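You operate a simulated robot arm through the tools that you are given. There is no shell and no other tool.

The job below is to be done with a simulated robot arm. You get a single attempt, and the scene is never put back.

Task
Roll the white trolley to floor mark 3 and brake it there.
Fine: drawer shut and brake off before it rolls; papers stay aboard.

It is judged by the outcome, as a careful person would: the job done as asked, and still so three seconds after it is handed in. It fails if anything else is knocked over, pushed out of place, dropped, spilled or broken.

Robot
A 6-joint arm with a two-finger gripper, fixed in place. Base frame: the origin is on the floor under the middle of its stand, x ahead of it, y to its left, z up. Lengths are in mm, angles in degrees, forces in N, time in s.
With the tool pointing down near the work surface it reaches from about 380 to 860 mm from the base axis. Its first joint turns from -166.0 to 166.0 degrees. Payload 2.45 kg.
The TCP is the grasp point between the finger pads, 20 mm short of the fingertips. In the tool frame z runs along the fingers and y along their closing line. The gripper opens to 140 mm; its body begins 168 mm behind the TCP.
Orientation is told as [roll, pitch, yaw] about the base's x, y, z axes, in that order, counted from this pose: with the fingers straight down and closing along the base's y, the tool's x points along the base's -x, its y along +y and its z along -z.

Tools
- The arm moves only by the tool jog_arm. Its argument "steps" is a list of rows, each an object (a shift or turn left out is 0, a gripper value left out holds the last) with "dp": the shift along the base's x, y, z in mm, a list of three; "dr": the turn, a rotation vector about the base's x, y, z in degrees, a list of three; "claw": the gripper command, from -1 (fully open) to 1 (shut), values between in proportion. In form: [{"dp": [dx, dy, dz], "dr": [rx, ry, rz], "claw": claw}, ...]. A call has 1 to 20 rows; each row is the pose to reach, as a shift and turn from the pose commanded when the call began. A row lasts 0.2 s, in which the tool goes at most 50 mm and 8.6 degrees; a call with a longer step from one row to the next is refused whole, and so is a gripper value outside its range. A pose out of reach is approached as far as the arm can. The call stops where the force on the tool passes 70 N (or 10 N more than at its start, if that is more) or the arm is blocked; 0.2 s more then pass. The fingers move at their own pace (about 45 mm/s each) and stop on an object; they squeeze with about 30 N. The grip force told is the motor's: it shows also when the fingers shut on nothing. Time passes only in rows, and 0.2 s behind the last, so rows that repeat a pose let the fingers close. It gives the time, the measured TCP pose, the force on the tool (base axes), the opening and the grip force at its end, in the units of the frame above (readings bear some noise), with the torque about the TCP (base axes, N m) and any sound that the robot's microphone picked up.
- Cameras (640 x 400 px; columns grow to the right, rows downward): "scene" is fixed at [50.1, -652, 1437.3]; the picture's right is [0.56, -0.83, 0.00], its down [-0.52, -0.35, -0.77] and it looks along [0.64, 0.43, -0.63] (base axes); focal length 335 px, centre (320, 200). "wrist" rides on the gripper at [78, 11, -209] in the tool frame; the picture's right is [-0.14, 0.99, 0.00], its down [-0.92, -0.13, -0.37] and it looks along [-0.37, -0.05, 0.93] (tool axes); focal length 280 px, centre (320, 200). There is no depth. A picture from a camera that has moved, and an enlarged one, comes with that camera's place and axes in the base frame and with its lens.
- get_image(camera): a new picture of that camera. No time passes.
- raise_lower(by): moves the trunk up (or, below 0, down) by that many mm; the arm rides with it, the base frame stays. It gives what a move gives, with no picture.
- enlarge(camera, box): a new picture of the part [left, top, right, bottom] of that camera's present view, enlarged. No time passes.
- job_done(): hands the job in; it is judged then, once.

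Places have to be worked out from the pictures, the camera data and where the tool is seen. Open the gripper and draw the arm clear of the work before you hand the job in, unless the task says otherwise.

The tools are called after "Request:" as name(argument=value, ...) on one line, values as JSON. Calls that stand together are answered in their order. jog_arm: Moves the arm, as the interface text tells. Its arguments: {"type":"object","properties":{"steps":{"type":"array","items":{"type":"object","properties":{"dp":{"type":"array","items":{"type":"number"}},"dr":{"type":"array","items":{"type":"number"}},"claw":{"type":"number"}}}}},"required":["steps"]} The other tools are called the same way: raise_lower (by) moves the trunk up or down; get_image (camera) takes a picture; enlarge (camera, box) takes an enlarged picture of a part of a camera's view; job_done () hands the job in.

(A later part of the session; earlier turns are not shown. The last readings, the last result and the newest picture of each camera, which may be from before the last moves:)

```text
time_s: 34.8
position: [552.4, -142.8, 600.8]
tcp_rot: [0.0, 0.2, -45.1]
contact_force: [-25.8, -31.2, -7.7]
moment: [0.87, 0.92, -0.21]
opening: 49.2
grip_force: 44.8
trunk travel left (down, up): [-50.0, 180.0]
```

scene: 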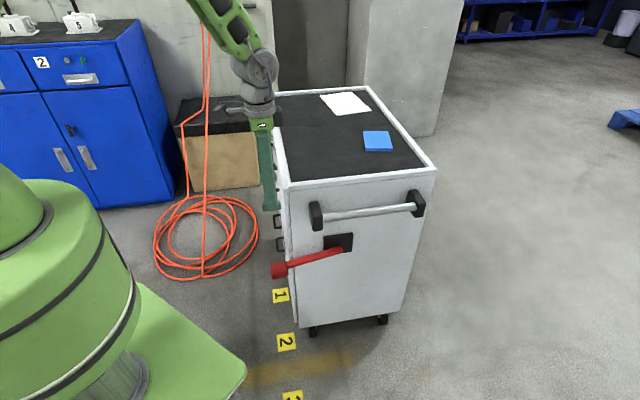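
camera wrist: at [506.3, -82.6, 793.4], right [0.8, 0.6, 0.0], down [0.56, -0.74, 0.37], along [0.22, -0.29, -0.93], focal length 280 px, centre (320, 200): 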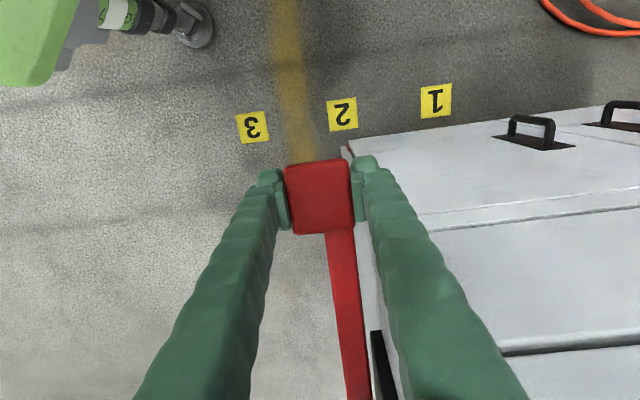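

Request:
jog_arm(steps=[{"dp": [-1.8, -1.8, 0]}, {"dp": [-1.9, -1.7, 4]}, {"dp": [-2.0, -1.6, 8]}, {"dp": [-2.0, -1.6, 12]}, {"dp": [-2.0, -1.6, 12]}])

Request:
enlarge(camera="scene", box=[240, 180, 380, 320])

```text
time_s: 36.0
position: [552.4, -142.0, 612.8]
tcp_rot: [-0.1, 0.0, -44.9]
contact_force: [-0.6, 23.4, -5.4]
moment: [0.72, 0.68, -0.05]
opening: 48.9
grip_force: 44.8
trunk travel left (down, up): [-50.0, 180.0]
```

```text
2.86 times, centred on (310, 250) of scene
camera zoom: at [50.1, -652.0, 1437.3], right [0.56, -0.83, 0.0], down [-0.52, -0.35, -0.77], along [0.64, 0.43, -0.63], focal length 957 px, centre (349, 57)
```

zoom: 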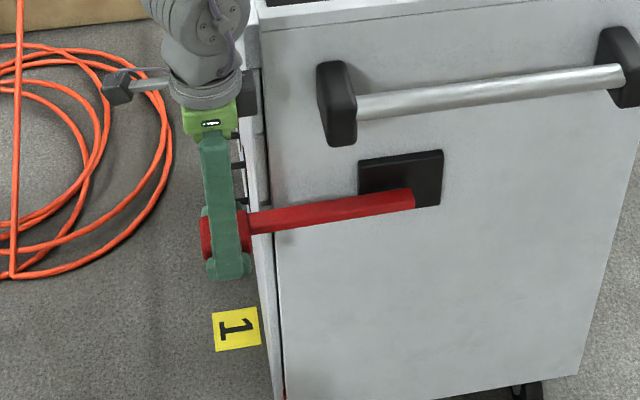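

The lever rises smoothly with only 5–8 N of resistance and is nearly horizontal now. I'm continuing up along the arc with small corrections.

Request:
jog_arm(steps=[{"dp": [-0.1, 1.5, 2]}, {"dp": [-0.3, 1.7, 6]}, {"dp": [-0.4, 1.8, 10]}, {"dp": [-0.5, 1.9, 14]}, {"dp": [-0.5, 1.9, 18]}, {"dp": [-0.5, 1.9, 18]}])

```text
time_s: 37.4
position: [551.7, -144.1, 629.5]
tcp_rot: [0.1, 0.0, -45.1]
contact_force: [2.7, -7.2, -5.2]
moment: [0.54, 0.81, -0.06]
opening: 48.7
grip_force: 44.6
trunk travel left (down, up): [-50.0, 180.0]
```

Request:
jog_arm(steps=[{"dp": [0, 0, 4]}, {"dp": [0, 0, 8]}, {"dp": [0.1, -0.1, 12]}, {"dp": [0.2, -0.2, 16]}, {"dp": [0.4, -0.4, 20]}, {"dp": [0.6, -0.6, 24]}, {"dp": [0.8, -0.8, 28]}, {"dp": [0.8, -0.8, 28]}])

Request:
enlarge(camera="scene", box=[240, 180, 380, 320])

Request:
get_image(camera="wrist")

```text
time_s: 39.2
position: [553.8, -143.2, 659.0]
tcp_rot: [-0.1, -0.1, -44.9]
contact_force: [14.7, -10.5, -7.8]
moment: [0.53, 0.57, 0.0]
opening: 48.9
grip_force: 45.5
trunk travel left (down, up): [-50.0, 180.0]
```

```text
2.86 times, centred on (310, 250) of scene
camera zoom: at [50.1, -652.0, 1437.3], right [0.56, -0.83, 0.0], down [-0.52, -0.35, -0.77], along [0.64, 0.43, -0.63], focal length 957 px, centre (349, 57)
```

zoom: 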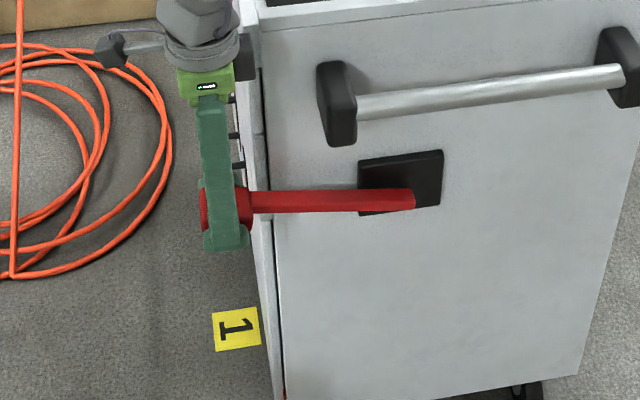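

```text
taken
camera wrist: at [504.9, -81.3, 868.5], right [0.8, 0.6, 0.0], down [0.56, -0.74, 0.37], along [0.22, -0.29, -0.93], focal length 280 px, centre (320, 200)
```

wrist: 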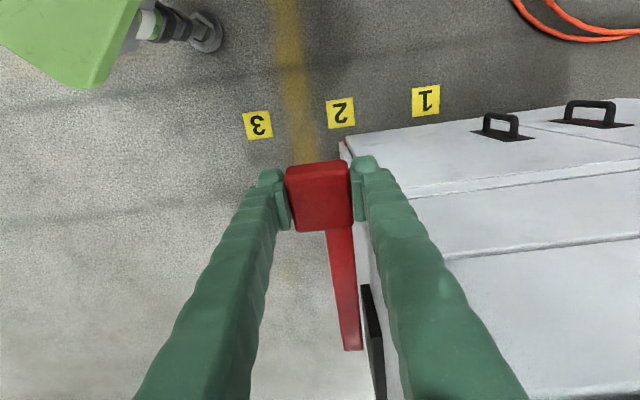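

The lever is now just above horizontal and still moving freely. I'm continuing up the arc, which now curves inward toward the trolley.

Request:
jog_arm(steps=[{"dp": [0.9, -0.9, 4]}, {"dp": [1.2, -1.2, 8]}, {"dp": [1.7, -1.7, 13]}, {"dp": [2.2, -2.2, 18]}, {"dp": [2.8, -2.8, 23]}, {"dp": [3.5, -3.5, 28]}, {"dp": [4.2, -4.2, 33]}, {"dp": [4.2, -4.2, 33]}])

```text
time_s: 41.0
position: [556.0, -147.7, 692.7]
tcp_rot: [0.0, 0.2, -45.0]
contact_force: [2.4, -8.9, -10.4]
moment: [0.76, 0.94, 0.07]
opening: 48.6
grip_force: 44.9
trunk travel left (down, up): [-50.0, 180.0]
```

Request:
jog_arm(steps=[{"dp": [1.2, -1.2, 5]}, {"dp": [2.5, -2.5, 10]}, {"dp": [3.9, -3.9, 15]}, {"dp": [5.3, -5.3, 20]}, {"dp": [6.8, -6.8, 25]}, {"dp": [8.4, -8.4, 30]}, {"dp": [10, -10, 35]}, {"dp": [10, -10, 35]}])

Request:
enlarge(camera="scene", box=[240, 160, 380, 300])

Request:
get_image(camera="wrist")

```text
time_s: 42.8
position: [569.4, -158.8, 727.3]
tcp_rot: [0.0, -0.2, -45.0]
contact_force: [0.8, -0.9, -0.5]
moment: [-0.02, -0.05, 0.01]
opening: 0.0
grip_force: 29.6
trunk travel left (down, up): [-50.0, 180.0]
```

```text
2.86 times, centred on (310, 230) of scene
camera zoom: at [50.1, -652.0, 1437.3], right [0.56, -0.83, 0.0], down [-0.52, -0.35, -0.77], along [0.64, 0.43, -0.63], focal length 957 px, centre (349, 114)
```

zoom: 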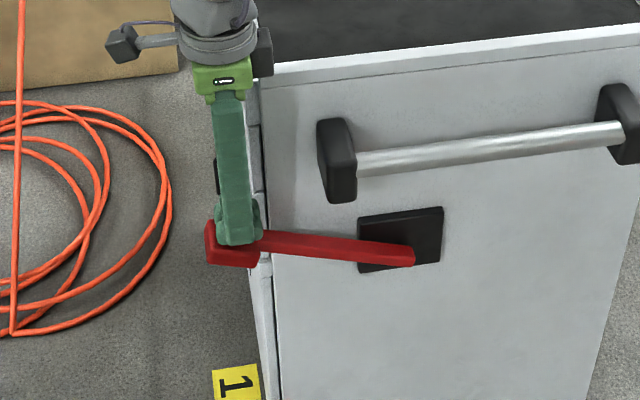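

```text
taken
camera wrist: at [520.4, -95.4, 936.6], right [0.8, 0.6, 0.0], down [0.56, -0.74, 0.37], along [0.23, -0.3, -0.93], focal length 280 px, centre (320, 200)
```

wrist: 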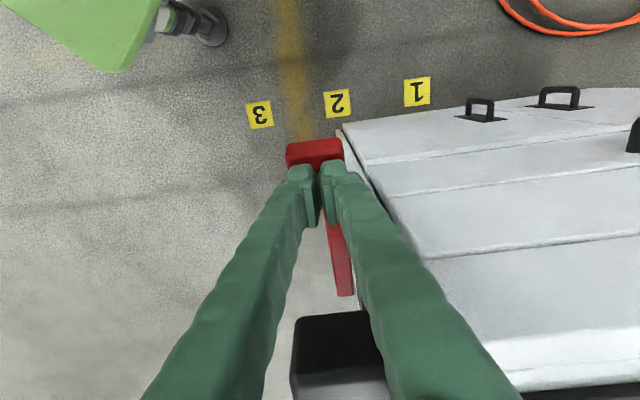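

The fingers slipped off as the lever reached what looks like its upper stop, about 33° above where it started. I'm going up, opening, regripping the knob lower down and lifting gently to confirm it is against the stop.

Request:
jog_arm(steps=[{"dp": [0, 0, 30]}, {"dp": [0, 0, 60]}, {"dp": [-6, 6, 70], "claw": -0.3}, {"dp": [-12, 12, 70]}, {"dp": [-12, 12, 70]}, {"dp": [-12, 12, 70]}, {"dp": [-12, 12, 70]}, {"dp": [-12, 12, 70]}])

Request:
get_image(camera="wrist")

Request:
enlarge(camera="scene", box=[240, 160, 380, 300])

```text
time_s: 44.6
position: [552.5, -146.4, 797.1]
tcp_rot: [0.1, 0.1, -45.0]
contact_force: [-0.4, -0.8, -0.1]
moment: [0.03, 0.02, 0.0]
opening: 90.9
grip_force: 0.1
trunk travel left (down, up): [-50.0, 180.0]
```

```text
taken
camera wrist: at [506.0, -82.6, 1006.0], right [0.8, 0.6, 0.0], down [0.56, -0.74, 0.37], along [0.22, -0.29, -0.93], focal length 280 px, centre (320, 200)
```

wrist: 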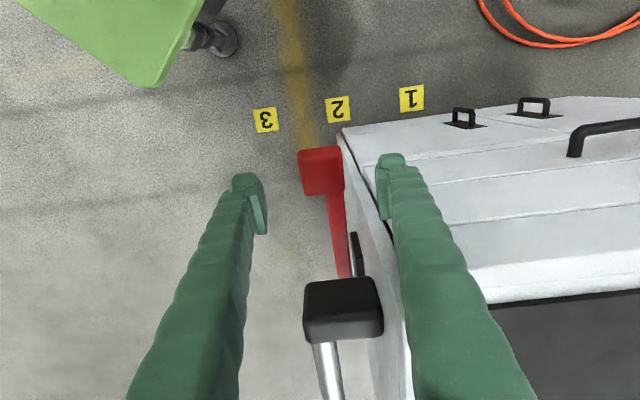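

```text
2.86 times, centred on (310, 230) of scene
camera zoom: at [50.1, -652.0, 1437.3], right [0.56, -0.83, 0.0], down [-0.52, -0.35, -0.77], along [0.64, 0.43, -0.63], focal length 957 px, centre (349, 114)
```

zoom: 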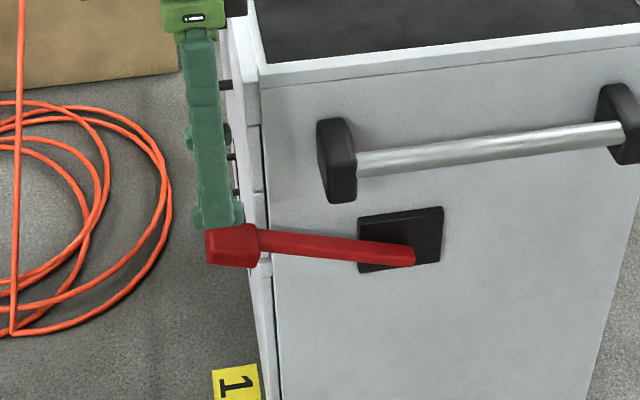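

The knob is now near (558, -151, 689). I'm lowering onto it, gripping slightly low and lifting a little to check for the stop.

Request:
jog_arm(steps=[{"dp": [1, -1, -40]}, {"dp": [3, -3, -80]}, {"dp": [3, -3, -105]}, {"dp": [3, -3, -118]}, {"dp": [3, -3, -118], "claw": 1}, {"dp": [3, -3, -118]}, {"dp": [3, -3, -118]}, {"dp": [3, -3, -118]}, {"dp": [3, -3, -118]}])

Request:
get_image(camera="wrist")

```text
time_s: 46.6
position: [559.0, -149.1, 679.2]
tcp_rot: [0.0, 0.0, -45.0]
contact_force: [2.0, 2.2, -2.5]
moment: [0.17, 0.2, -0.01]
opening: 50.4
grip_force: 44.9
trunk travel left (down, up): [-50.0, 180.0]
```

```text
taken
camera wrist: at [511.7, -87.3, 889.1], right [0.8, 0.6, 0.0], down [0.56, -0.74, 0.37], along [0.22, -0.29, -0.93], focal length 280 px, centre (320, 200)
```

wrist: 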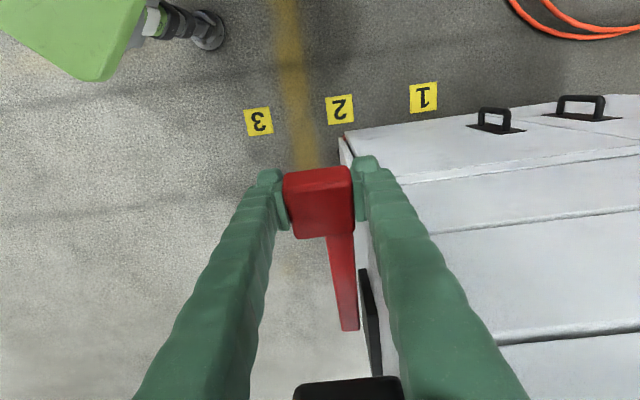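

Gripped again with low forces. I'm lifting in 3 mm rows to see whether the lever still moves or has reached its stop.

Request:
jog_arm(steps=[{"dp": [0.8, -0.8, 3]}, {"dp": [1.6, -1.6, 6]}, {"dp": [2.5, -2.5, 9]}, {"dp": [2.5, -2.5, 9]}])

```text
time_s: 47.6
position: [561.8, -152.7, 686.7]
tcp_rot: [0.0, 0.1, -45.0]
contact_force: [-1.1, -3.2, -20.0]
moment: [0.17, 0.09, -0.01]
opening: 50.0
grip_force: 44.9
trunk travel left (down, up): [-50.0, 180.0]
```

Request:
jog_arm(steps=[{"dp": [0.9, -0.9, 3]}, {"dp": [1.8, -1.8, 6]}, {"dp": [1.8, -1.8, 6]}])

Request:
get_image(camera="wrist")

Request:
enlarge(camera="scene", box=[240, 160, 380, 300])

```text
time_s: 48.4
position: [560.3, -153.3, 693.3]
tcp_rot: [-0.1, 0.2, -45.0]
contact_force: [-6.2, 3.3, -38.9]
moment: [-0.4, -0.56, 0.07]
opening: 50.1
grip_force: 44.9
trunk travel left (down, up): [-50.0, 180.0]
```

```text
taken
camera wrist: at [514.2, -91.1, 902.5], right [0.8, 0.6, 0.0], down [0.56, -0.74, 0.36], along [0.22, -0.29, -0.93], focal length 280 px, centre (320, 200)
```

wrist: 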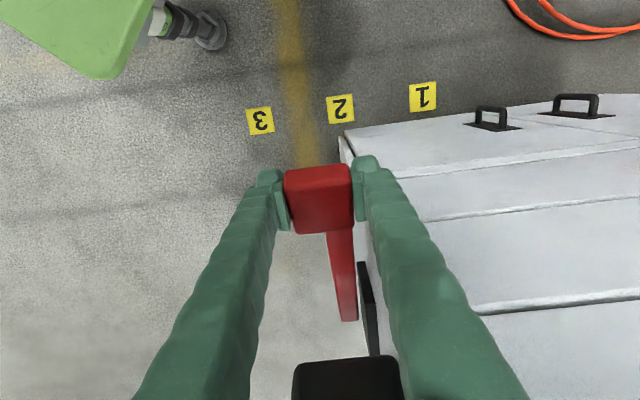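

```text
2.86 times, centred on (310, 230) of scene
camera zoom: at [50.1, -652.0, 1437.3], right [0.56, -0.83, 0.0], down [-0.52, -0.35, -0.77], along [0.64, 0.43, -0.63], focal length 957 px, centre (349, 114)
```

zoom: 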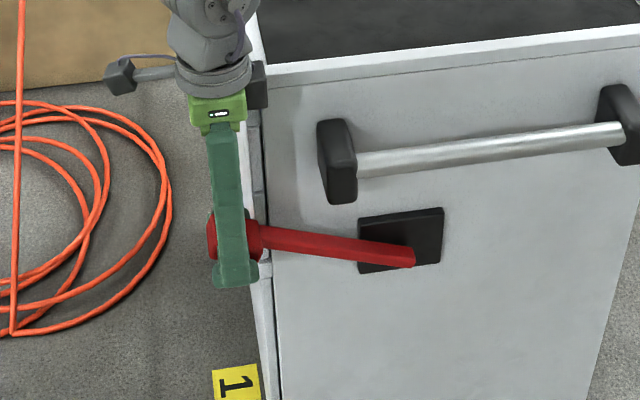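

The load reached 39 N with the lever barely moving, so it is at its upper stop. I'm releasing it, rising clear and checking that it stays up.

Request:
jog_arm(steps=[{"dp": [0, 0, -4]}, {"dp": [0, 0, -4], "claw": -0.3}, {"dp": [0, 0, -4]}, {"dp": [0, 0, -4]}, {"dp": [0, 0, 30]}, {"dp": [0, 0, 70]}, {"dp": [0, 0, 110]}, {"dp": [0, 0, 150]}, {"dp": [0, 0, 190]}, {"dp": [0, 0, 220]}, {"dp": [0, 0, 220]}])

Request:
get_image(camera="wrist")

Request:
enlarge(camera="scene", box=[240, 160, 380, 300])

```text
time_s: 50.8
position: [561.0, -153.1, 914.9]
tcp_rot: [0.0, 0.0, -45.0]
contact_force: [0.7, -0.8, -0.1]
moment: [0.0, -0.05, -0.01]
opening: 91.1
grip_force: 0.0
trunk travel left (down, up): [-50.0, 180.0]
```

```text
taken
camera wrist: at [514.3, -90.8, 1124.4], right [0.8, 0.6, 0.0], down [0.56, -0.74, 0.37], along [0.22, -0.29, -0.93], focal length 280 px, centre (320, 200)
```

wrist: 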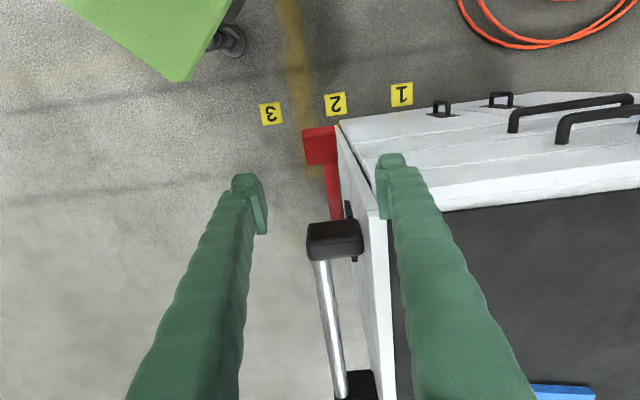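

```text
2.86 times, centred on (310, 230) of scene
camera zoom: at [50.1, -652.0, 1437.3], right [0.56, -0.83, 0.0], down [-0.52, -0.35, -0.77], along [0.64, 0.43, -0.63], focal length 957 px, centre (349, 114)
```

zoom: 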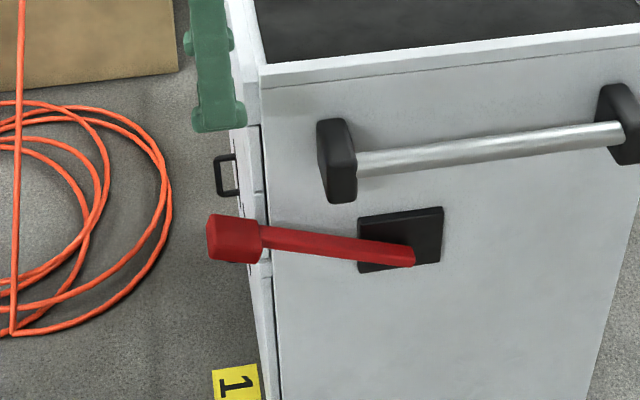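

The lever stays up at its stop. Now I'm moving above the middle of the handle bar, which I judge to be near (743, -370, 797), keeping the fingers closing along the trolley's axis.

Request:
jog_arm(steps=[{"dp": [26, -31, 10]}, {"dp": [52, -62, 10]}, {"dp": [78, -93, 10]}, {"dp": [104, -124, 10]}, {"dp": [130, -155, 10]}, {"dp": [156, -186, 10]}, {"dp": [182, -217, 10]}, {"dp": [182, -217, 10]}])

Request:
get_image(camera="wrist")

Request:
get_image(camera="scene")

```text
time_s: 52.6
position: [741.2, -369.0, 925.8]
tcp_rot: [0.0, 0.0, -45.1]
contact_force: [0.5, -0.3, 1.0]
moment: [0.02, 0.06, -0.03]
opening: 90.9
grip_force: 0.0
trunk travel left (down, up): [-50.0, 180.0]
```

```text
taken
camera wrist: at [693.8, -307.8, 1134.8], right [0.8, 0.6, 0.0], down [0.56, -0.74, 0.37], along [0.22, -0.29, -0.93], focal length 280 px, centre (320, 200)
```

wrist: 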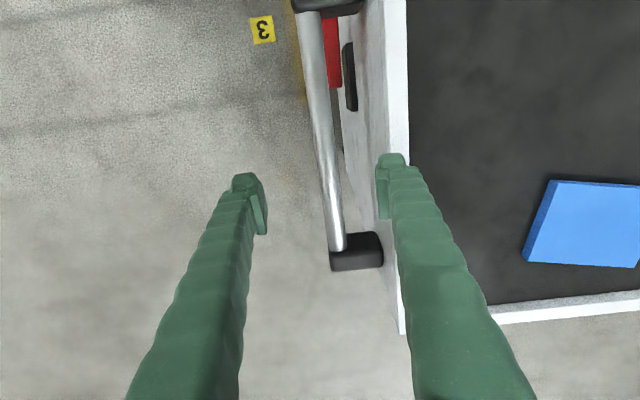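

```text
taken
```

scene: 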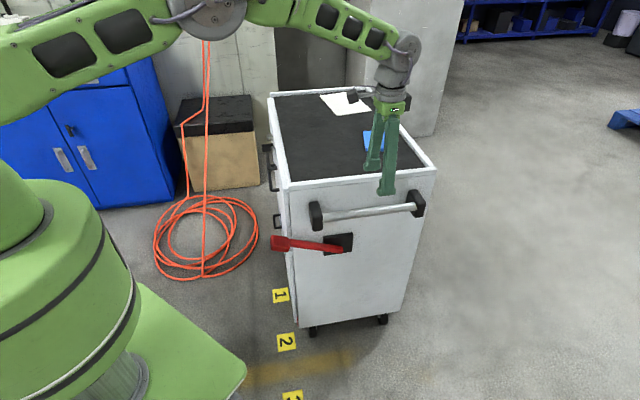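

The bar is between the fingers, slightly toward the trolley side. I'm narrowing the gripper, shifting 5 mm toward the trolley and lowering to just above bar height to check.

Request:
jog_arm(steps=[{"dp": [2, 2, 0], "claw": 0}, {"dp": [4, 4, 0]}, {"dp": [4, 4, -30]}, {"dp": [4, 4, -60]}, {"dp": [4, 4, -85]}, {"dp": [4, 4, -95]}, {"dp": [4, 4, -95]}])

Request:
get_image(camera="wrist")

Request:
enlarge(camera="scene", box=[300, 100, 460, 260])

```text
time_s: 54.2
position: [747.8, -365.5, 827.3]
tcp_rot: [0.1, 0.0, -45.0]
contact_force: [-0.2, 0.2, 0.5]
moment: [0.04, 0.0, 0.03]
opening: 69.8
grip_force: 0.0
trunk travel left (down, up): [-50.0, 180.0]
```

```text
taken
camera wrist: at [700.4, -303.7, 1036.5], right [0.8, 0.6, 0.0], down [0.56, -0.74, 0.37], along [0.22, -0.29, -0.93], focal length 280 px, centre (320, 200)
```

wrist: 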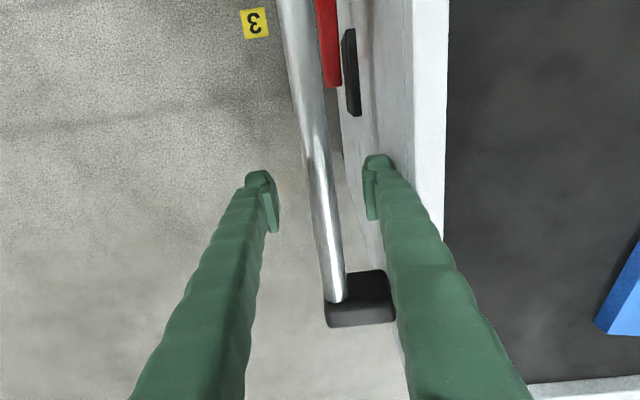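

```text
2.50 times, centred on (380, 180) of scene
camera zoom: at [50.1, -652.0, 1437.3], right [0.56, -0.83, 0.0], down [-0.52, -0.35, -0.77], along [0.64, 0.43, -0.63], focal length 838 px, centre (170, 250)
```

zoom: 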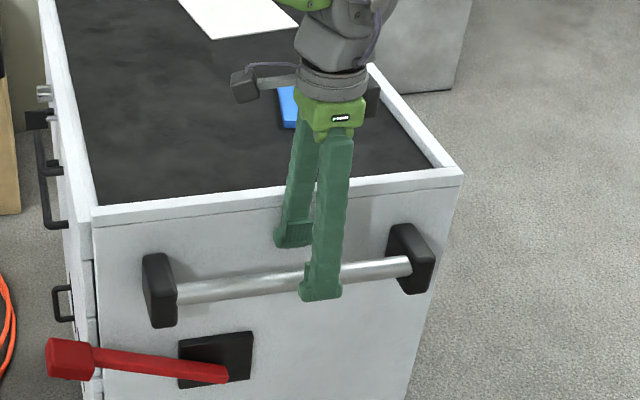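

The bar is centred between the pads and parallel to the tool. I'm lowering to bar height, about z≈790, and closing on it.

Request:
jog_arm(steps=[{"dp": [0, 0, -15]}, {"dp": [0, 0, -28]}, {"dp": [0, 0, -36]}, {"dp": [0, 0, -36], "claw": 1}, {"dp": [0, 0, -36]}, {"dp": [0, 0, -36]}, {"dp": [0, 0, -36]}, {"dp": [0, 0, -36]}])

Request:
get_image(camera="wrist")

Request:
enlarge(camera="scene", box=[300, 100, 460, 260])

```text
time_s: 56.0
position: [747.1, -366.4, 792.2]
tcp_rot: [0.1, 0.0, -45.1]
contact_force: [3.4, 3.2, -1.9]
moment: [-0.17, -0.24, 0.04]
opening: 21.7
grip_force: 44.6
trunk travel left (down, up): [-50.0, 180.0]
```

```text
taken
camera wrist: at [699.9, -303.8, 1002.7], right [0.8, 0.6, 0.0], down [0.56, -0.74, 0.37], along [0.22, -0.29, -0.93], focal length 280 px, centre (320, 200)
```

wrist: 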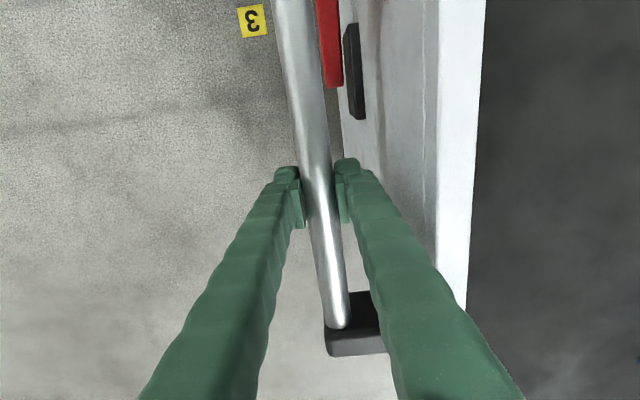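

```text
2.50 times, centred on (380, 180) of scene
camera zoom: at [50.1, -652.0, 1437.3], right [0.56, -0.83, 0.0], down [-0.52, -0.35, -0.77], along [0.64, 0.43, -0.63], focal length 838 px, centre (170, 250)
```

zoom: 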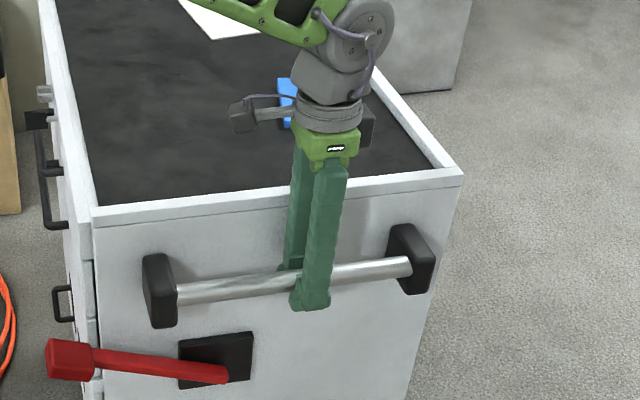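

The bar is held at 21.7 mm with almost no load. I'm making a tiny 3 mm pull along (-0.707, -0.707) to feel whether the brake is really off before any proper roll.

Request:
jog_arm(steps=[{"dp": [-0.7, -0.7, 0]}, {"dp": [-1.4, -1.4, 0]}, {"dp": [-2.1, -2.1, 0]}, {"dp": [-2.1, -2.1, 0]}])

```text
time_s: 57.0
position: [745.3, -368.6, 792.3]
tcp_rot: [-0.1, 0.0, -45.0]
contact_force: [-0.7, 2.1, -5.5]
moment: [0.03, 0.07, 0.02]
opening: 21.7
grip_force: 45.2
trunk travel left (down, up): [-50.0, 180.0]
```

The pull met almost no resistance (about 1 N, where a braked trolley would read about 45 N), so the brake is off with the lever up. I'm rolling slowly with a smooth start and stop, first leg about 95 mm.

Request:
jog_arm(steps=[{"dp": [-1.41, -1.41, 0]}, {"dp": [-3.54, -3.54, 0]}, {"dp": [-6.36, -6.36, 0]}, {"dp": [-9.9, -9.9, 0]}, {"dp": [-14.14, -14.14, 0]}, {"dp": [-18.38, -18.38, 0]}, {"dp": [-22.63, -22.63, 0]}, {"dp": [-26.87, -26.87, 0]}, {"dp": [-31.11, -31.11, 0]}, {"dp": [-35.36, -35.36, 0]}, {"dp": [-39.6, -39.6, 0]}, {"dp": [-43.84, -43.84, 0]}, {"dp": [-48.08, -48.08, 0]}, {"dp": [-52.33, -52.33, 0]}, {"dp": [-56.57, -56.57, 0]}, {"dp": [-60.1, -60.1, 0]}, {"dp": [-62.93, -62.93, 0]}, {"dp": [-65.05, -65.05, 0]}, {"dp": [-66.47, -66.47, 0]}, {"dp": [-67.18, -67.18, 0]}])

Request:
get_image(camera="scene")

Request:
get_image(camera="wrist")

```text
time_s: 61.2
position: [677.2, -435.3, 793.7]
tcp_rot: [0.0, 0.1, -45.1]
contact_force: [-1.0, 2.1, -5.5]
moment: [-0.26, -0.2, 0.03]
opening: 21.5
grip_force: 45.2
trunk travel left (down, up): [-50.0, 180.0]
```

```text
taken
```

scene: 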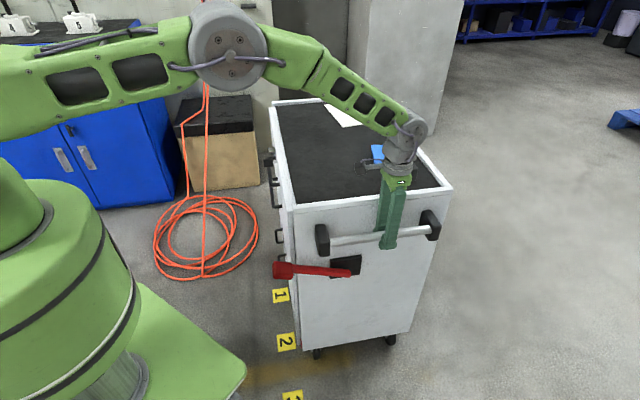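

```text
taken
camera wrist: at [630.7, -373.4, 1002.8], right [0.8, 0.6, 0.0], down [0.56, -0.74, 0.37], along [0.22, -0.29, -0.93], focal length 280 px, centre (320, 200)
```

wrist: 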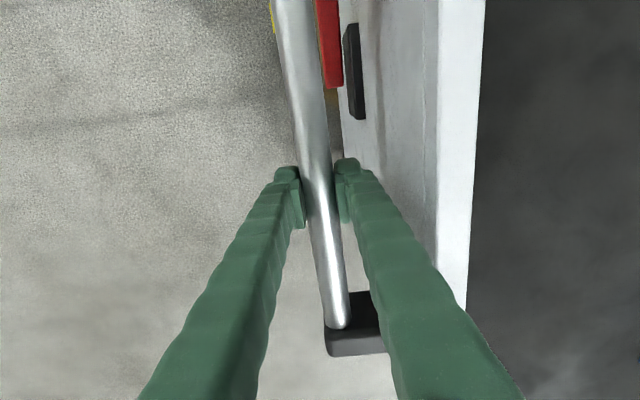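

The trolley rolls freely and stays square in the grip, about 98 mm so far. I'm continuing with another smooth 95 mm leg.

Request:
jog_arm(steps=[{"dp": [-1.41, -1.41, 0]}, {"dp": [-3.54, -3.54, 0]}, {"dp": [-6.36, -6.36, 0]}, {"dp": [-9.9, -9.9, 0]}, {"dp": [-14.14, -14.14, 0]}, {"dp": [-18.38, -18.38, 0]}, {"dp": [-22.63, -22.63, 0]}, {"dp": [-26.87, -26.87, 0]}, {"dp": [-31.11, -31.11, 0]}, {"dp": [-35.36, -35.36, 0]}, {"dp": [-39.6, -39.6, 0]}, {"dp": [-43.84, -43.84, 0]}, {"dp": [-48.08, -48.08, 0]}, {"dp": [-52.33, -52.33, 0]}, {"dp": [-56.57, -56.57, 0]}, {"dp": [-60.1, -60.1, 0]}, {"dp": [-62.93, -62.93, 0]}, {"dp": [-65.05, -65.05, 0]}, {"dp": [-66.47, -66.47, 0]}, {"dp": [-67.18, -67.18, 0]}])

Request:
get_image(camera="scene")

Request:
enlarge(camera="scene", box=[250, 300, 410, 400])

```text
time_s: 65.4
position: [612.2, -501.8, 793.6]
tcp_rot: [0.0, 0.0, -45.0]
contact_force: [4.1, -3.1, 6.3]
moment: [-0.87, -0.76, -0.02]
opening: 21.7
grip_force: 44.7
trunk travel left (down, up): [-50.0, 180.0]
```

```text
taken
```

scene: 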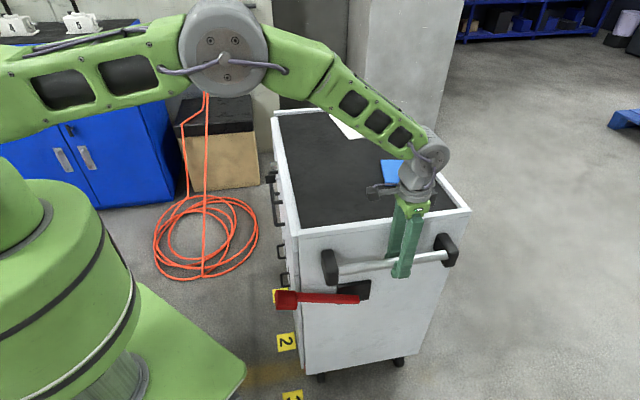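

```text
4.00 times, centred on (330, 350) of scene
camera zoom: at [50.1, -652.0, 1437.3], right [0.56, -0.83, 0.0], down [-0.52, -0.35, -0.77], along [0.64, 0.43, -0.63], focal length 1340 px, centre (280, -400)
```

zoom: 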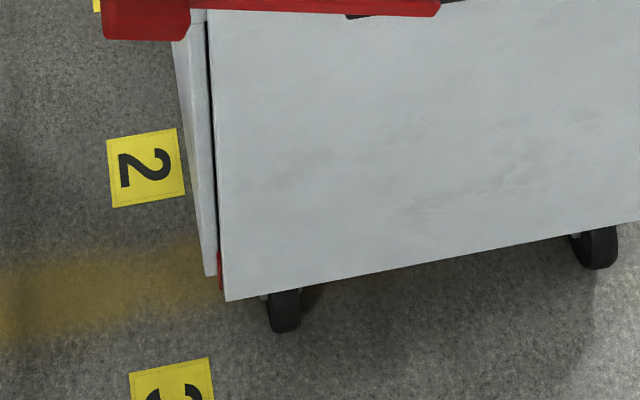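

About 192 mm have been rolled and the trolley is still square. The pictures give 250 mm mark spacing, so I'm rolling the last ~57 mm gently.

Request:
jog_arm(steps=[{"dp": [-1.41, -1.41, 0]}, {"dp": [-3.54, -3.54, 0]}, {"dp": [-6.36, -6.36, 0]}, {"dp": [-9.9, -9.9, 0]}, {"dp": [-14.14, -14.14, 0]}, {"dp": [-18.38, -18.38, 0]}, {"dp": [-22.63, -22.63, 0]}, {"dp": [-26.87, -26.87, 0]}, {"dp": [-30.4, -30.4, 0]}, {"dp": [-33.2, -33.2, 0]}, {"dp": [-36.0, -36.0, 0]}, {"dp": [-38.2, -38.2, 0]}, {"dp": [-39.6, -39.6, 0]}, {"dp": [-40.3, -40.3, 0]}, {"dp": [-40.3, -40.3, 0]}, {"dp": [-40.3, -40.3, 0]}])

Request:
get_image(camera="scene")

Request:
enlarge(camera="scene", box=[250, 300, 410, 400])

Request:
get_image(camera="wrist")

```text
time_s: 68.8
position: [570.8, -544.2, 793.0]
tcp_rot: [0.0, 0.0, -45.0]
contact_force: [2.5, -10.9, -1.5]
moment: [-0.51, -0.41, -0.01]
opening: 21.5
grip_force: 44.9
trunk travel left (down, up): [-50.0, 180.0]
```

```text
taken
```

scene: 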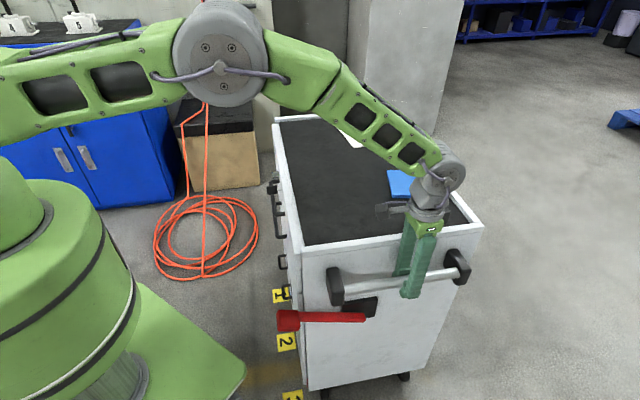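

```text
4.00 times, centred on (330, 350) of scene
camera zoom: at [50.1, -652.0, 1437.3], right [0.56, -0.83, 0.0], down [-0.52, -0.35, -0.77], along [0.64, 0.43, -0.63], focal length 1340 px, centre (280, -400)
```

zoom: 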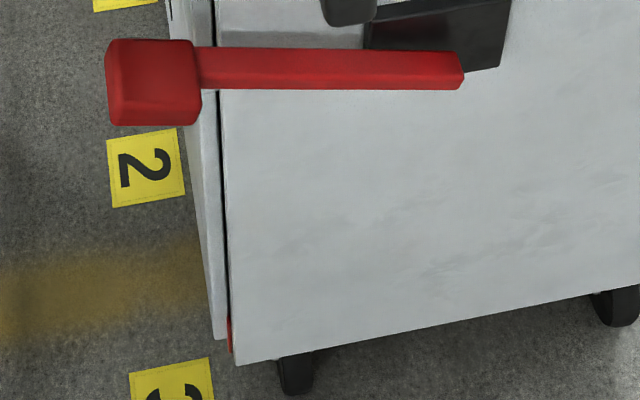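

```text
taken
camera wrist: at [523.0, -480.8, 1002.4], right [0.8, 0.6, 0.0], down [0.56, -0.74, 0.37], along [0.22, -0.29, -0.93], focal length 280 px, centre (320, 200)
```

wrist: 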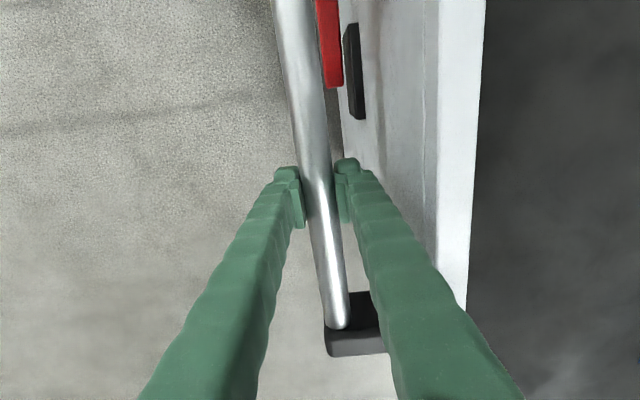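

I've pulled 250 mm in total with the brake still off. I'm releasing the bar gently and rising clear, so I can put the wrist camera level with mark 3 and check the index without parallax.

Request:
jog_arm(steps=[{"dp": [0, 0, 0], "claw": 0.2}, {"dp": [0, 0, 0], "claw": 0}, {"dp": [0, 0, 0]}, {"dp": [0, 0, 0]}, {"dp": [0, 0, 30]}, {"dp": [0, 0, 70]}, {"dp": [0, 0, 110]}, {"dp": [0, 0, 140]}, {"dp": [0, 0, 140]}])

Request:
get_image(camera="wrist")

Request:
get_image(camera="scene")

```text
time_s: 70.8
position: [572.4, -542.4, 933.0]
tcp_rot: [0.0, 0.0, -44.9]
contact_force: [0.7, -0.2, 0.3]
moment: [0.01, -0.02, 0.02]
opening: 69.8
grip_force: 0.0
trunk travel left (down, up): [-50.0, 180.0]
```

```text
taken
camera wrist: at [524.5, -480.4, 1142.7], right [0.8, 0.6, 0.0], down [0.56, -0.74, 0.37], along [0.22, -0.29, -0.93], focal length 280 px, centre (320, 200)
```

wrist: 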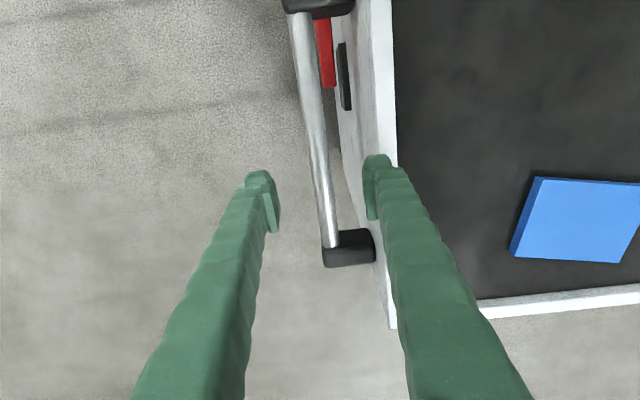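

```text
taken
```

scene: 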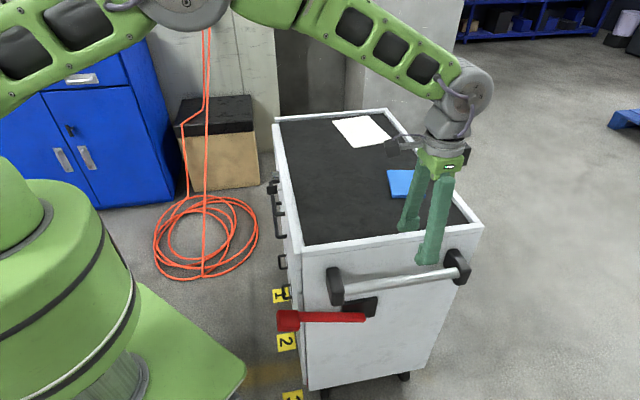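

The papers are still in place and the trolley is square. I'm moving the camera over so it is level with mark 3 along the roll direction.

Request:
jog_arm(steps=[{"dp": [-22, 33, 0]}, {"dp": [-44, 66, 0]}, {"dp": [-66, 100, 0]}, {"dp": [-88, 133, 0]}, {"dp": [-110, 166, 0], "claw": -1}, {"dp": [-132, 200, 0]}, {"dp": [-154, 233, 0]}, {"dp": [-172, 266, 0]}, {"dp": [-172, 266, 0]}, {"dp": [-172, 266, 0]}])

Request:
get_image(camera="wrist")

Request:
enlarge(camera="wrist", box=[240, 60, 400, 160])

```text
time_s: 73.0
position: [397.7, -279.6, 933.4]
tcp_rot: [0.0, 0.1, -44.9]
contact_force: [-0.2, 0.7, -0.5]
moment: [0.04, 0.05, 0.0]
opening: 140.0
grip_force: 0.1
trunk travel left (down, up): [-50.0, 180.0]
```

```text
taken
camera wrist: at [350.5, -217.2, 1143.0], right [0.8, 0.6, 0.0], down [0.56, -0.74, 0.37], along [0.22, -0.29, -0.93], focal length 280 px, centre (320, 200)
```

wrist: 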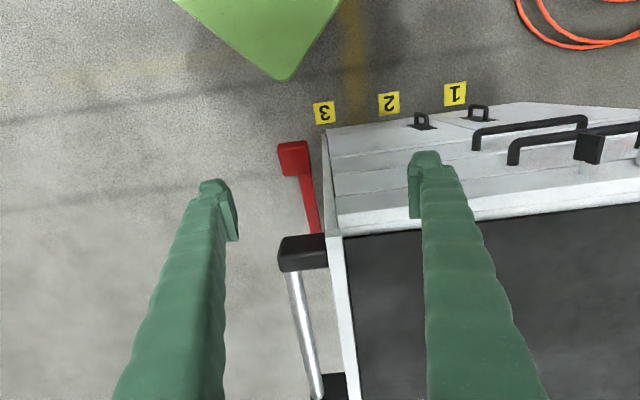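

```text
4.00 times, centred on (320, 110) of wrist
camera zoom: at [350.5, -217.2, 1143.0], right [0.8, 0.6, 0.0], down [0.56, -0.74, 0.37], along [0.22, -0.29, -0.93], focal length 1122 px, centre (320, 560)
```

zoom: 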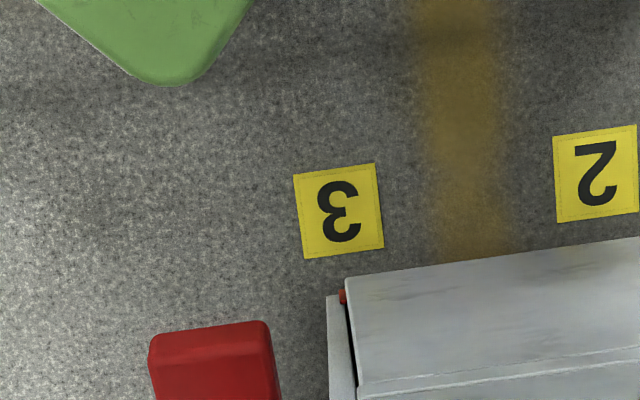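

The red index sits very nearly level with mark 3. I'm enlarging more to measure the residual offset accurately.

Request:
enlarge(camera="wrist", box=[304, 96, 352, 144])

Request:
enlarge(camera="scene", box=[270, 340, 350, 400])

```text
8.33 times, centred on (328, 120) of wrist
camera zoom: at [350.5, -217.2, 1143.0], right [0.8, 0.6, 0.0], down [0.56, -0.74, 0.37], along [0.22, -0.29, -0.93], focal length 2337 px, centre (253, 867)
```

zoom: 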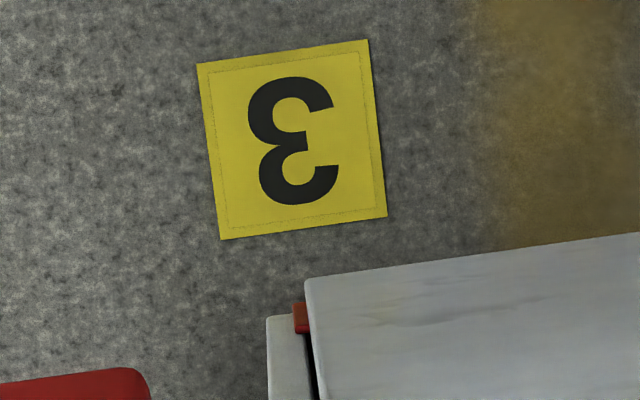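

```text
6.67 times, centred on (310, 370) of scene
camera zoom: at [50.1, -652.0, 1437.3], right [0.56, -0.83, 0.0], down [-0.52, -0.35, -0.77], along [0.64, 0.43, -0.63], focal length 2234 px, centre (387, -933)
```

zoom: 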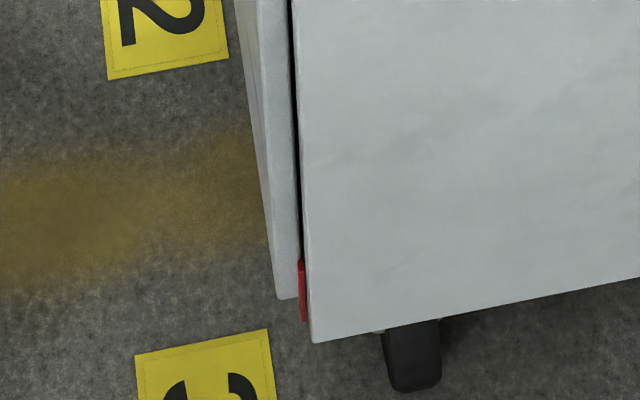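

Measured in the plane of mark 3, the visible red index sits about 7 mm past the tag's centre, though the door may hide part of it. I'm taking a lower view from the front-left to see its true shape before deciding on a fine correction.

Request:
jog_arm(steps=[{"dp": [-20, -18, 0], "dr": [0, 0, 8]}, {"dp": [-40, -36, 0], "dr": [0, 0, 16]}, {"dp": [-60, -54, 0], "dr": [0, 0, 24]}, {"dp": [-80, -72, 0], "dr": [0, 0, 32]}, {"dp": [-100, -90, 0], "dr": [0, 0, 40]}, {"dp": [-120, -108, 0], "dr": [0, 0, 48]}, {"dp": [-140, -126, 0], "dr": [0, 0, 56]}, {"dp": [-165, -142, 0], "dr": [0, 0, 64]}, {"dp": [-165, -142, -45], "dr": [0, 0, 65]}, {"dp": [-165, -142, -90], "dr": [0, 0, 65]}, {"dp": [-165, -142, -135], "dr": [0, 0, 65]}, {"dp": [-165, -142, -180], "dr": [0, 0, 65]}, {"dp": [-165, -142, -225], "dr": [0, 0, 65]}, {"dp": [-165, -142, -270], "dr": [0, 0, 65]}, {"dp": [-165, -142, -300], "dr": [0, 0, 65]}, {"dp": [-165, -142, -300], "dr": [0, 0, 65]}])

Request:
get_image(camera="wrist")

Request:
get_image(camera="scene")

```text
time_s: 76.4
position: [233.1, -418.7, 632.7]
tcp_rot: [0.0, 0.0, 20.0]
contact_force: [0.3, -0.6, 0.3]
moment: [0.01, -0.01, 0.01]
opening: 140.1
grip_force: 0.0
trunk travel left (down, up): [-50.0, 180.0]
```

```text
taken
camera wrist: at [155.8, -435.5, 842.3], right [-0.21, 0.98, 0.0], down [0.91, 0.2, 0.37], along [0.36, 0.08, -0.93], focal length 280 px, centre (320, 200)
```

wrist: 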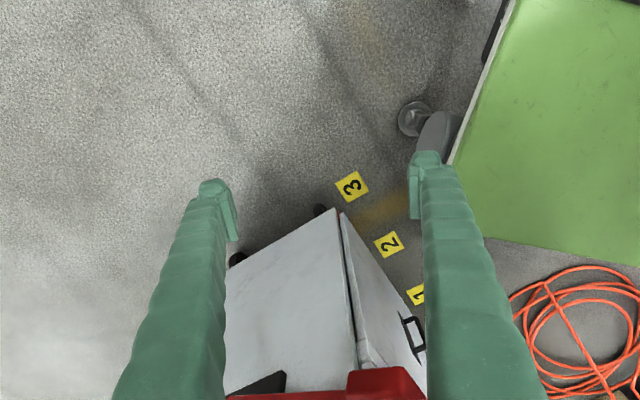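

```text
taken
```

scene: 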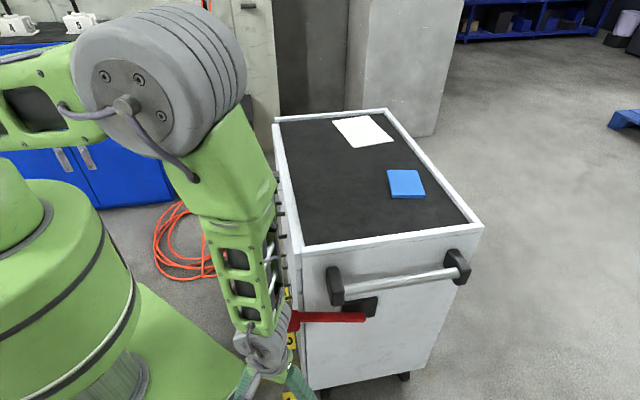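

Request:
enlarge(camera="wrist", box=[312, 166, 376, 230])

```text
6.25 times, centred on (344, 198) of wrist
camera zoom: at [155.8, -435.5, 842.3], right [-0.21, 0.98, 0.0], down [0.91, 0.2, 0.37], along [0.36, 0.08, -0.93], focal length 1752 px, centre (170, 212)
```

zoom: 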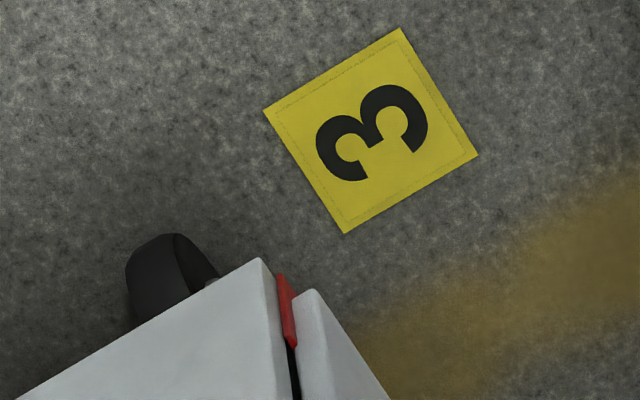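

The index is a thin red strip just behind the front panel, well within mark 3's tag and offset exactly as it was at mark 2, so the trolley is at mark 3. Now for the brake: I'm rising, closing the fingers and going back above the knob, now near (381, -328, 689), to press the lever down.

Request:
jog_arm(steps=[{"dp": [0, 0, 45]}, {"dp": [0, 0, 90]}, {"dp": [0, 0, 135]}, {"dp": [0, 0, 180]}, {"dp": [0, 0, 225]}, {"dp": [0, 0, 265]}, {"dp": [18, 11, 265], "dr": [0, 0, -8], "claw": 1}, {"dp": [36, 22, 265], "dr": [0, 0, -16]}, {"dp": [54, 33, 265], "dr": [0, 0, -24]}, {"dp": [72, 44, 265], "dr": [0, 0, -32]}, {"dp": [90, 55, 265], "dr": [0, 0, -40]}, {"dp": [108, 66, 265], "dr": [0, 0, -48]}, {"dp": [126, 77, 265], "dr": [0, 0, -56]}, {"dp": [148, 91, 265], "dr": [0, 0, -64]}, {"dp": [148, 91, 265], "dr": [0, 0, -65]}, {"dp": [148, 91, 265], "dr": [0, 0, -65]}])

Request:
get_image(camera="wrist")

Request:
enlarge(camera="scene", box=[240, 220, 400, 400])

```text
time_s: 79.8
position: [382.1, -325.9, 899.0]
tcp_rot: [0.1, 0.0, -45.0]
contact_force: [-0.1, -0.1, 0.6]
moment: [0.02, -0.02, 0.01]
opening: 0.4
grip_force: 29.3
trunk travel left (down, up): [-50.0, 180.0]
```

```text
taken
camera wrist: at [333.9, -264.5, 1107.8], right [0.8, 0.6, 0.0], down [0.56, -0.74, 0.37], along [0.22, -0.29, -0.93], focal length 280 px, centre (320, 200)
```

wrist: 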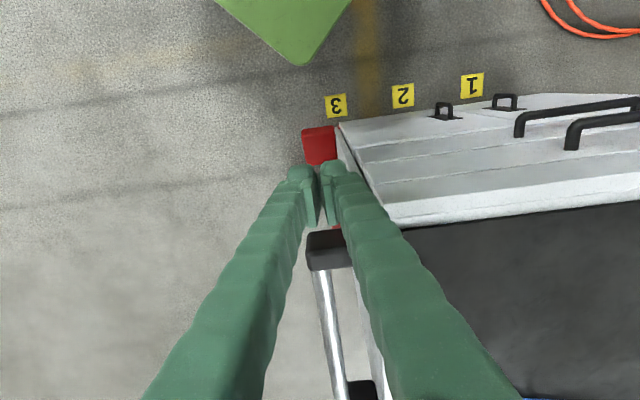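

```text
2.22 times, centred on (320, 310) of scene
camera zoom: at [50.1, -652.0, 1437.3], right [0.56, -0.83, 0.0], down [-0.52, -0.35, -0.77], along [0.64, 0.43, -0.63], focal length 744 px, centre (320, -44)
```

zoom: 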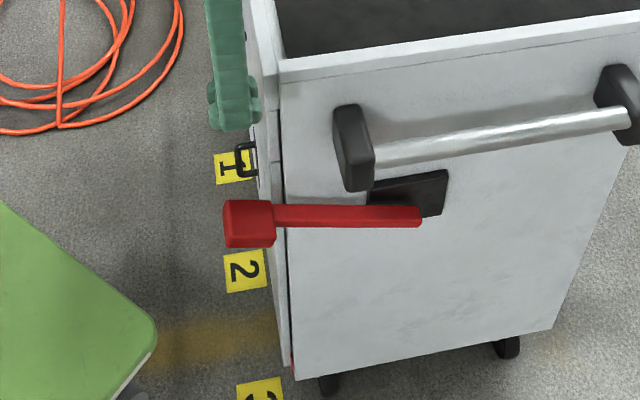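

The closed fingertips are right above the knob. I'm lowering and pressing the lever down in small rows.

Request:
jog_arm(steps=[{"dp": [0, 0, -40]}, {"dp": [0, 0, -80]}, {"dp": [0, 0, -120]}, {"dp": [0, 0, -145]}, {"dp": [0, 0, -155]}, {"dp": [0, 0, -163]}, {"dp": [0, 0, -171]}, {"dp": [0, 0, -179]}, {"dp": [0, 0, -187]}, {"dp": [0, 0, -195]}, {"dp": [0, 0, -203]}, {"dp": [0, 0, -211]}])

Request:
get_image(camera="wrist")

Request:
enlarge(camera="scene", box=[240, 220, 400, 400])

```text
time_s: 82.4
position: [380.9, -327.3, 686.9]
tcp_rot: [0.0, 0.0, -45.0]
contact_force: [0.5, 1.0, 0.1]
moment: [0.03, -0.03, 0.02]
opening: 0.0
grip_force: 29.5
trunk travel left (down, up): [-50.0, 180.0]
```

```text
taken
camera wrist: at [333.7, -264.8, 896.0], right [0.8, 0.6, 0.0], down [0.56, -0.74, 0.37], along [0.22, -0.29, -0.93], focal length 280 px, centre (320, 200)
```

wrist: 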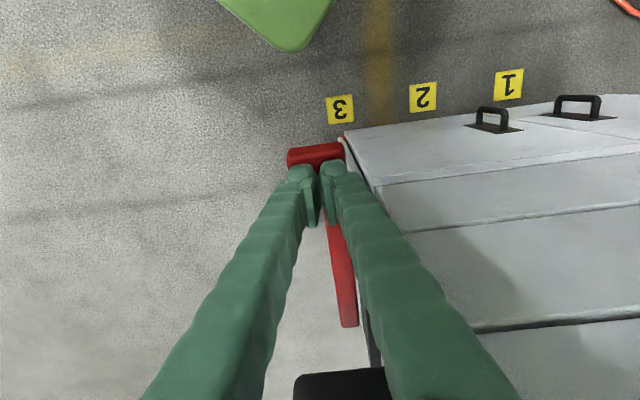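

```text
2.22 times, centred on (320, 310) of scene
camera zoom: at [50.1, -652.0, 1437.3], right [0.56, -0.83, 0.0], down [-0.52, -0.35, -0.77], along [0.64, 0.43, -0.63], focal length 744 px, centre (320, -44)
```

zoom: 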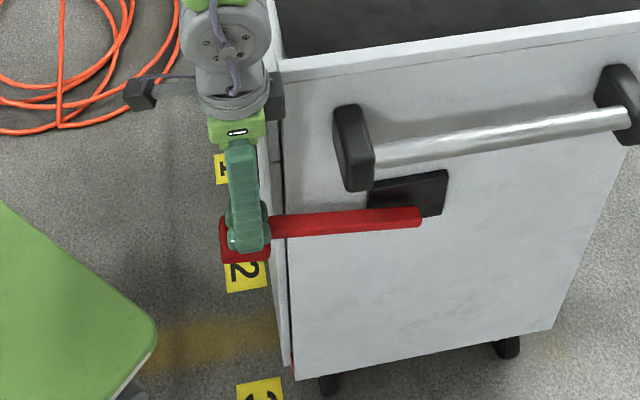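

The lever is moving down with very little force. I'm continuing to press toward the lower stop.

Request:
jog_arm(steps=[{"dp": [0, 0, -6]}, {"dp": [0, 0, -12]}, {"dp": [0, 0, -18]}, {"dp": [0, 0, -24]}, {"dp": [0, 0, -30]}, {"dp": [0, 0, -36]}, {"dp": [0, 0, -42]}, {"dp": [0, 0, -48]}, {"dp": [0, 0, -54]}, {"dp": [0, 0, -60]}])

Request:
enlarge(camera="scene", box=[240, 220, 400, 400])

Request:
get_image(camera="wrist")

```text
time_s: 84.6
position: [382.9, -327.4, 627.7]
tcp_rot: [0.0, 0.1, -45.0]
contact_force: [0.1, -0.3, 0.1]
moment: [-0.02, 0.0, 0.02]
opening: 0.0
grip_force: 29.5
trunk travel left (down, up): [-50.0, 180.0]
```

```text
2.22 times, centred on (320, 310) of scene
camera zoom: at [50.1, -652.0, 1437.3], right [0.56, -0.83, 0.0], down [-0.52, -0.35, -0.77], along [0.64, 0.43, -0.63], focal length 744 px, centre (320, -44)
```

zoom: 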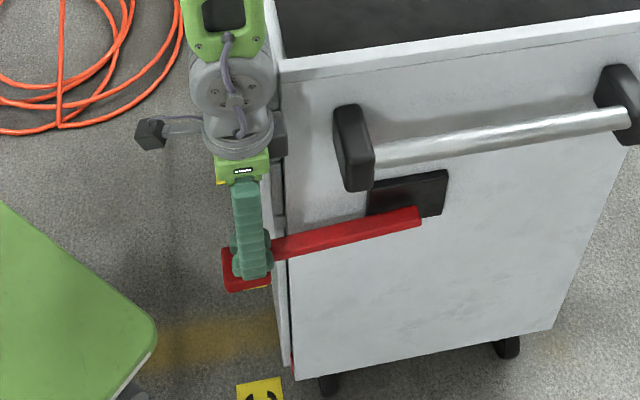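

```text
taken
camera wrist: at [335.0, -265.1, 836.4], right [0.8, 0.6, 0.0], down [0.56, -0.74, 0.37], along [0.22, -0.29, -0.93], focal length 280 px, centre (320, 200)
```

wrist: 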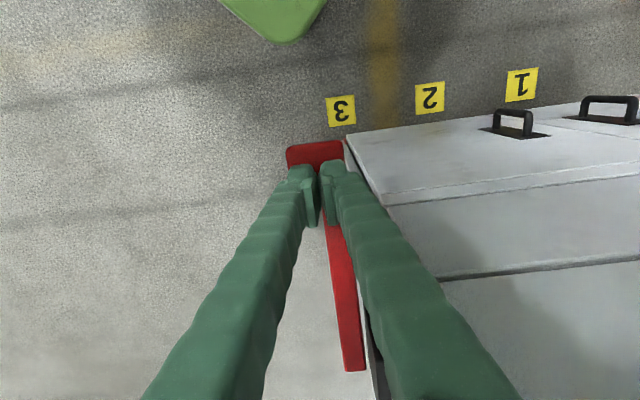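

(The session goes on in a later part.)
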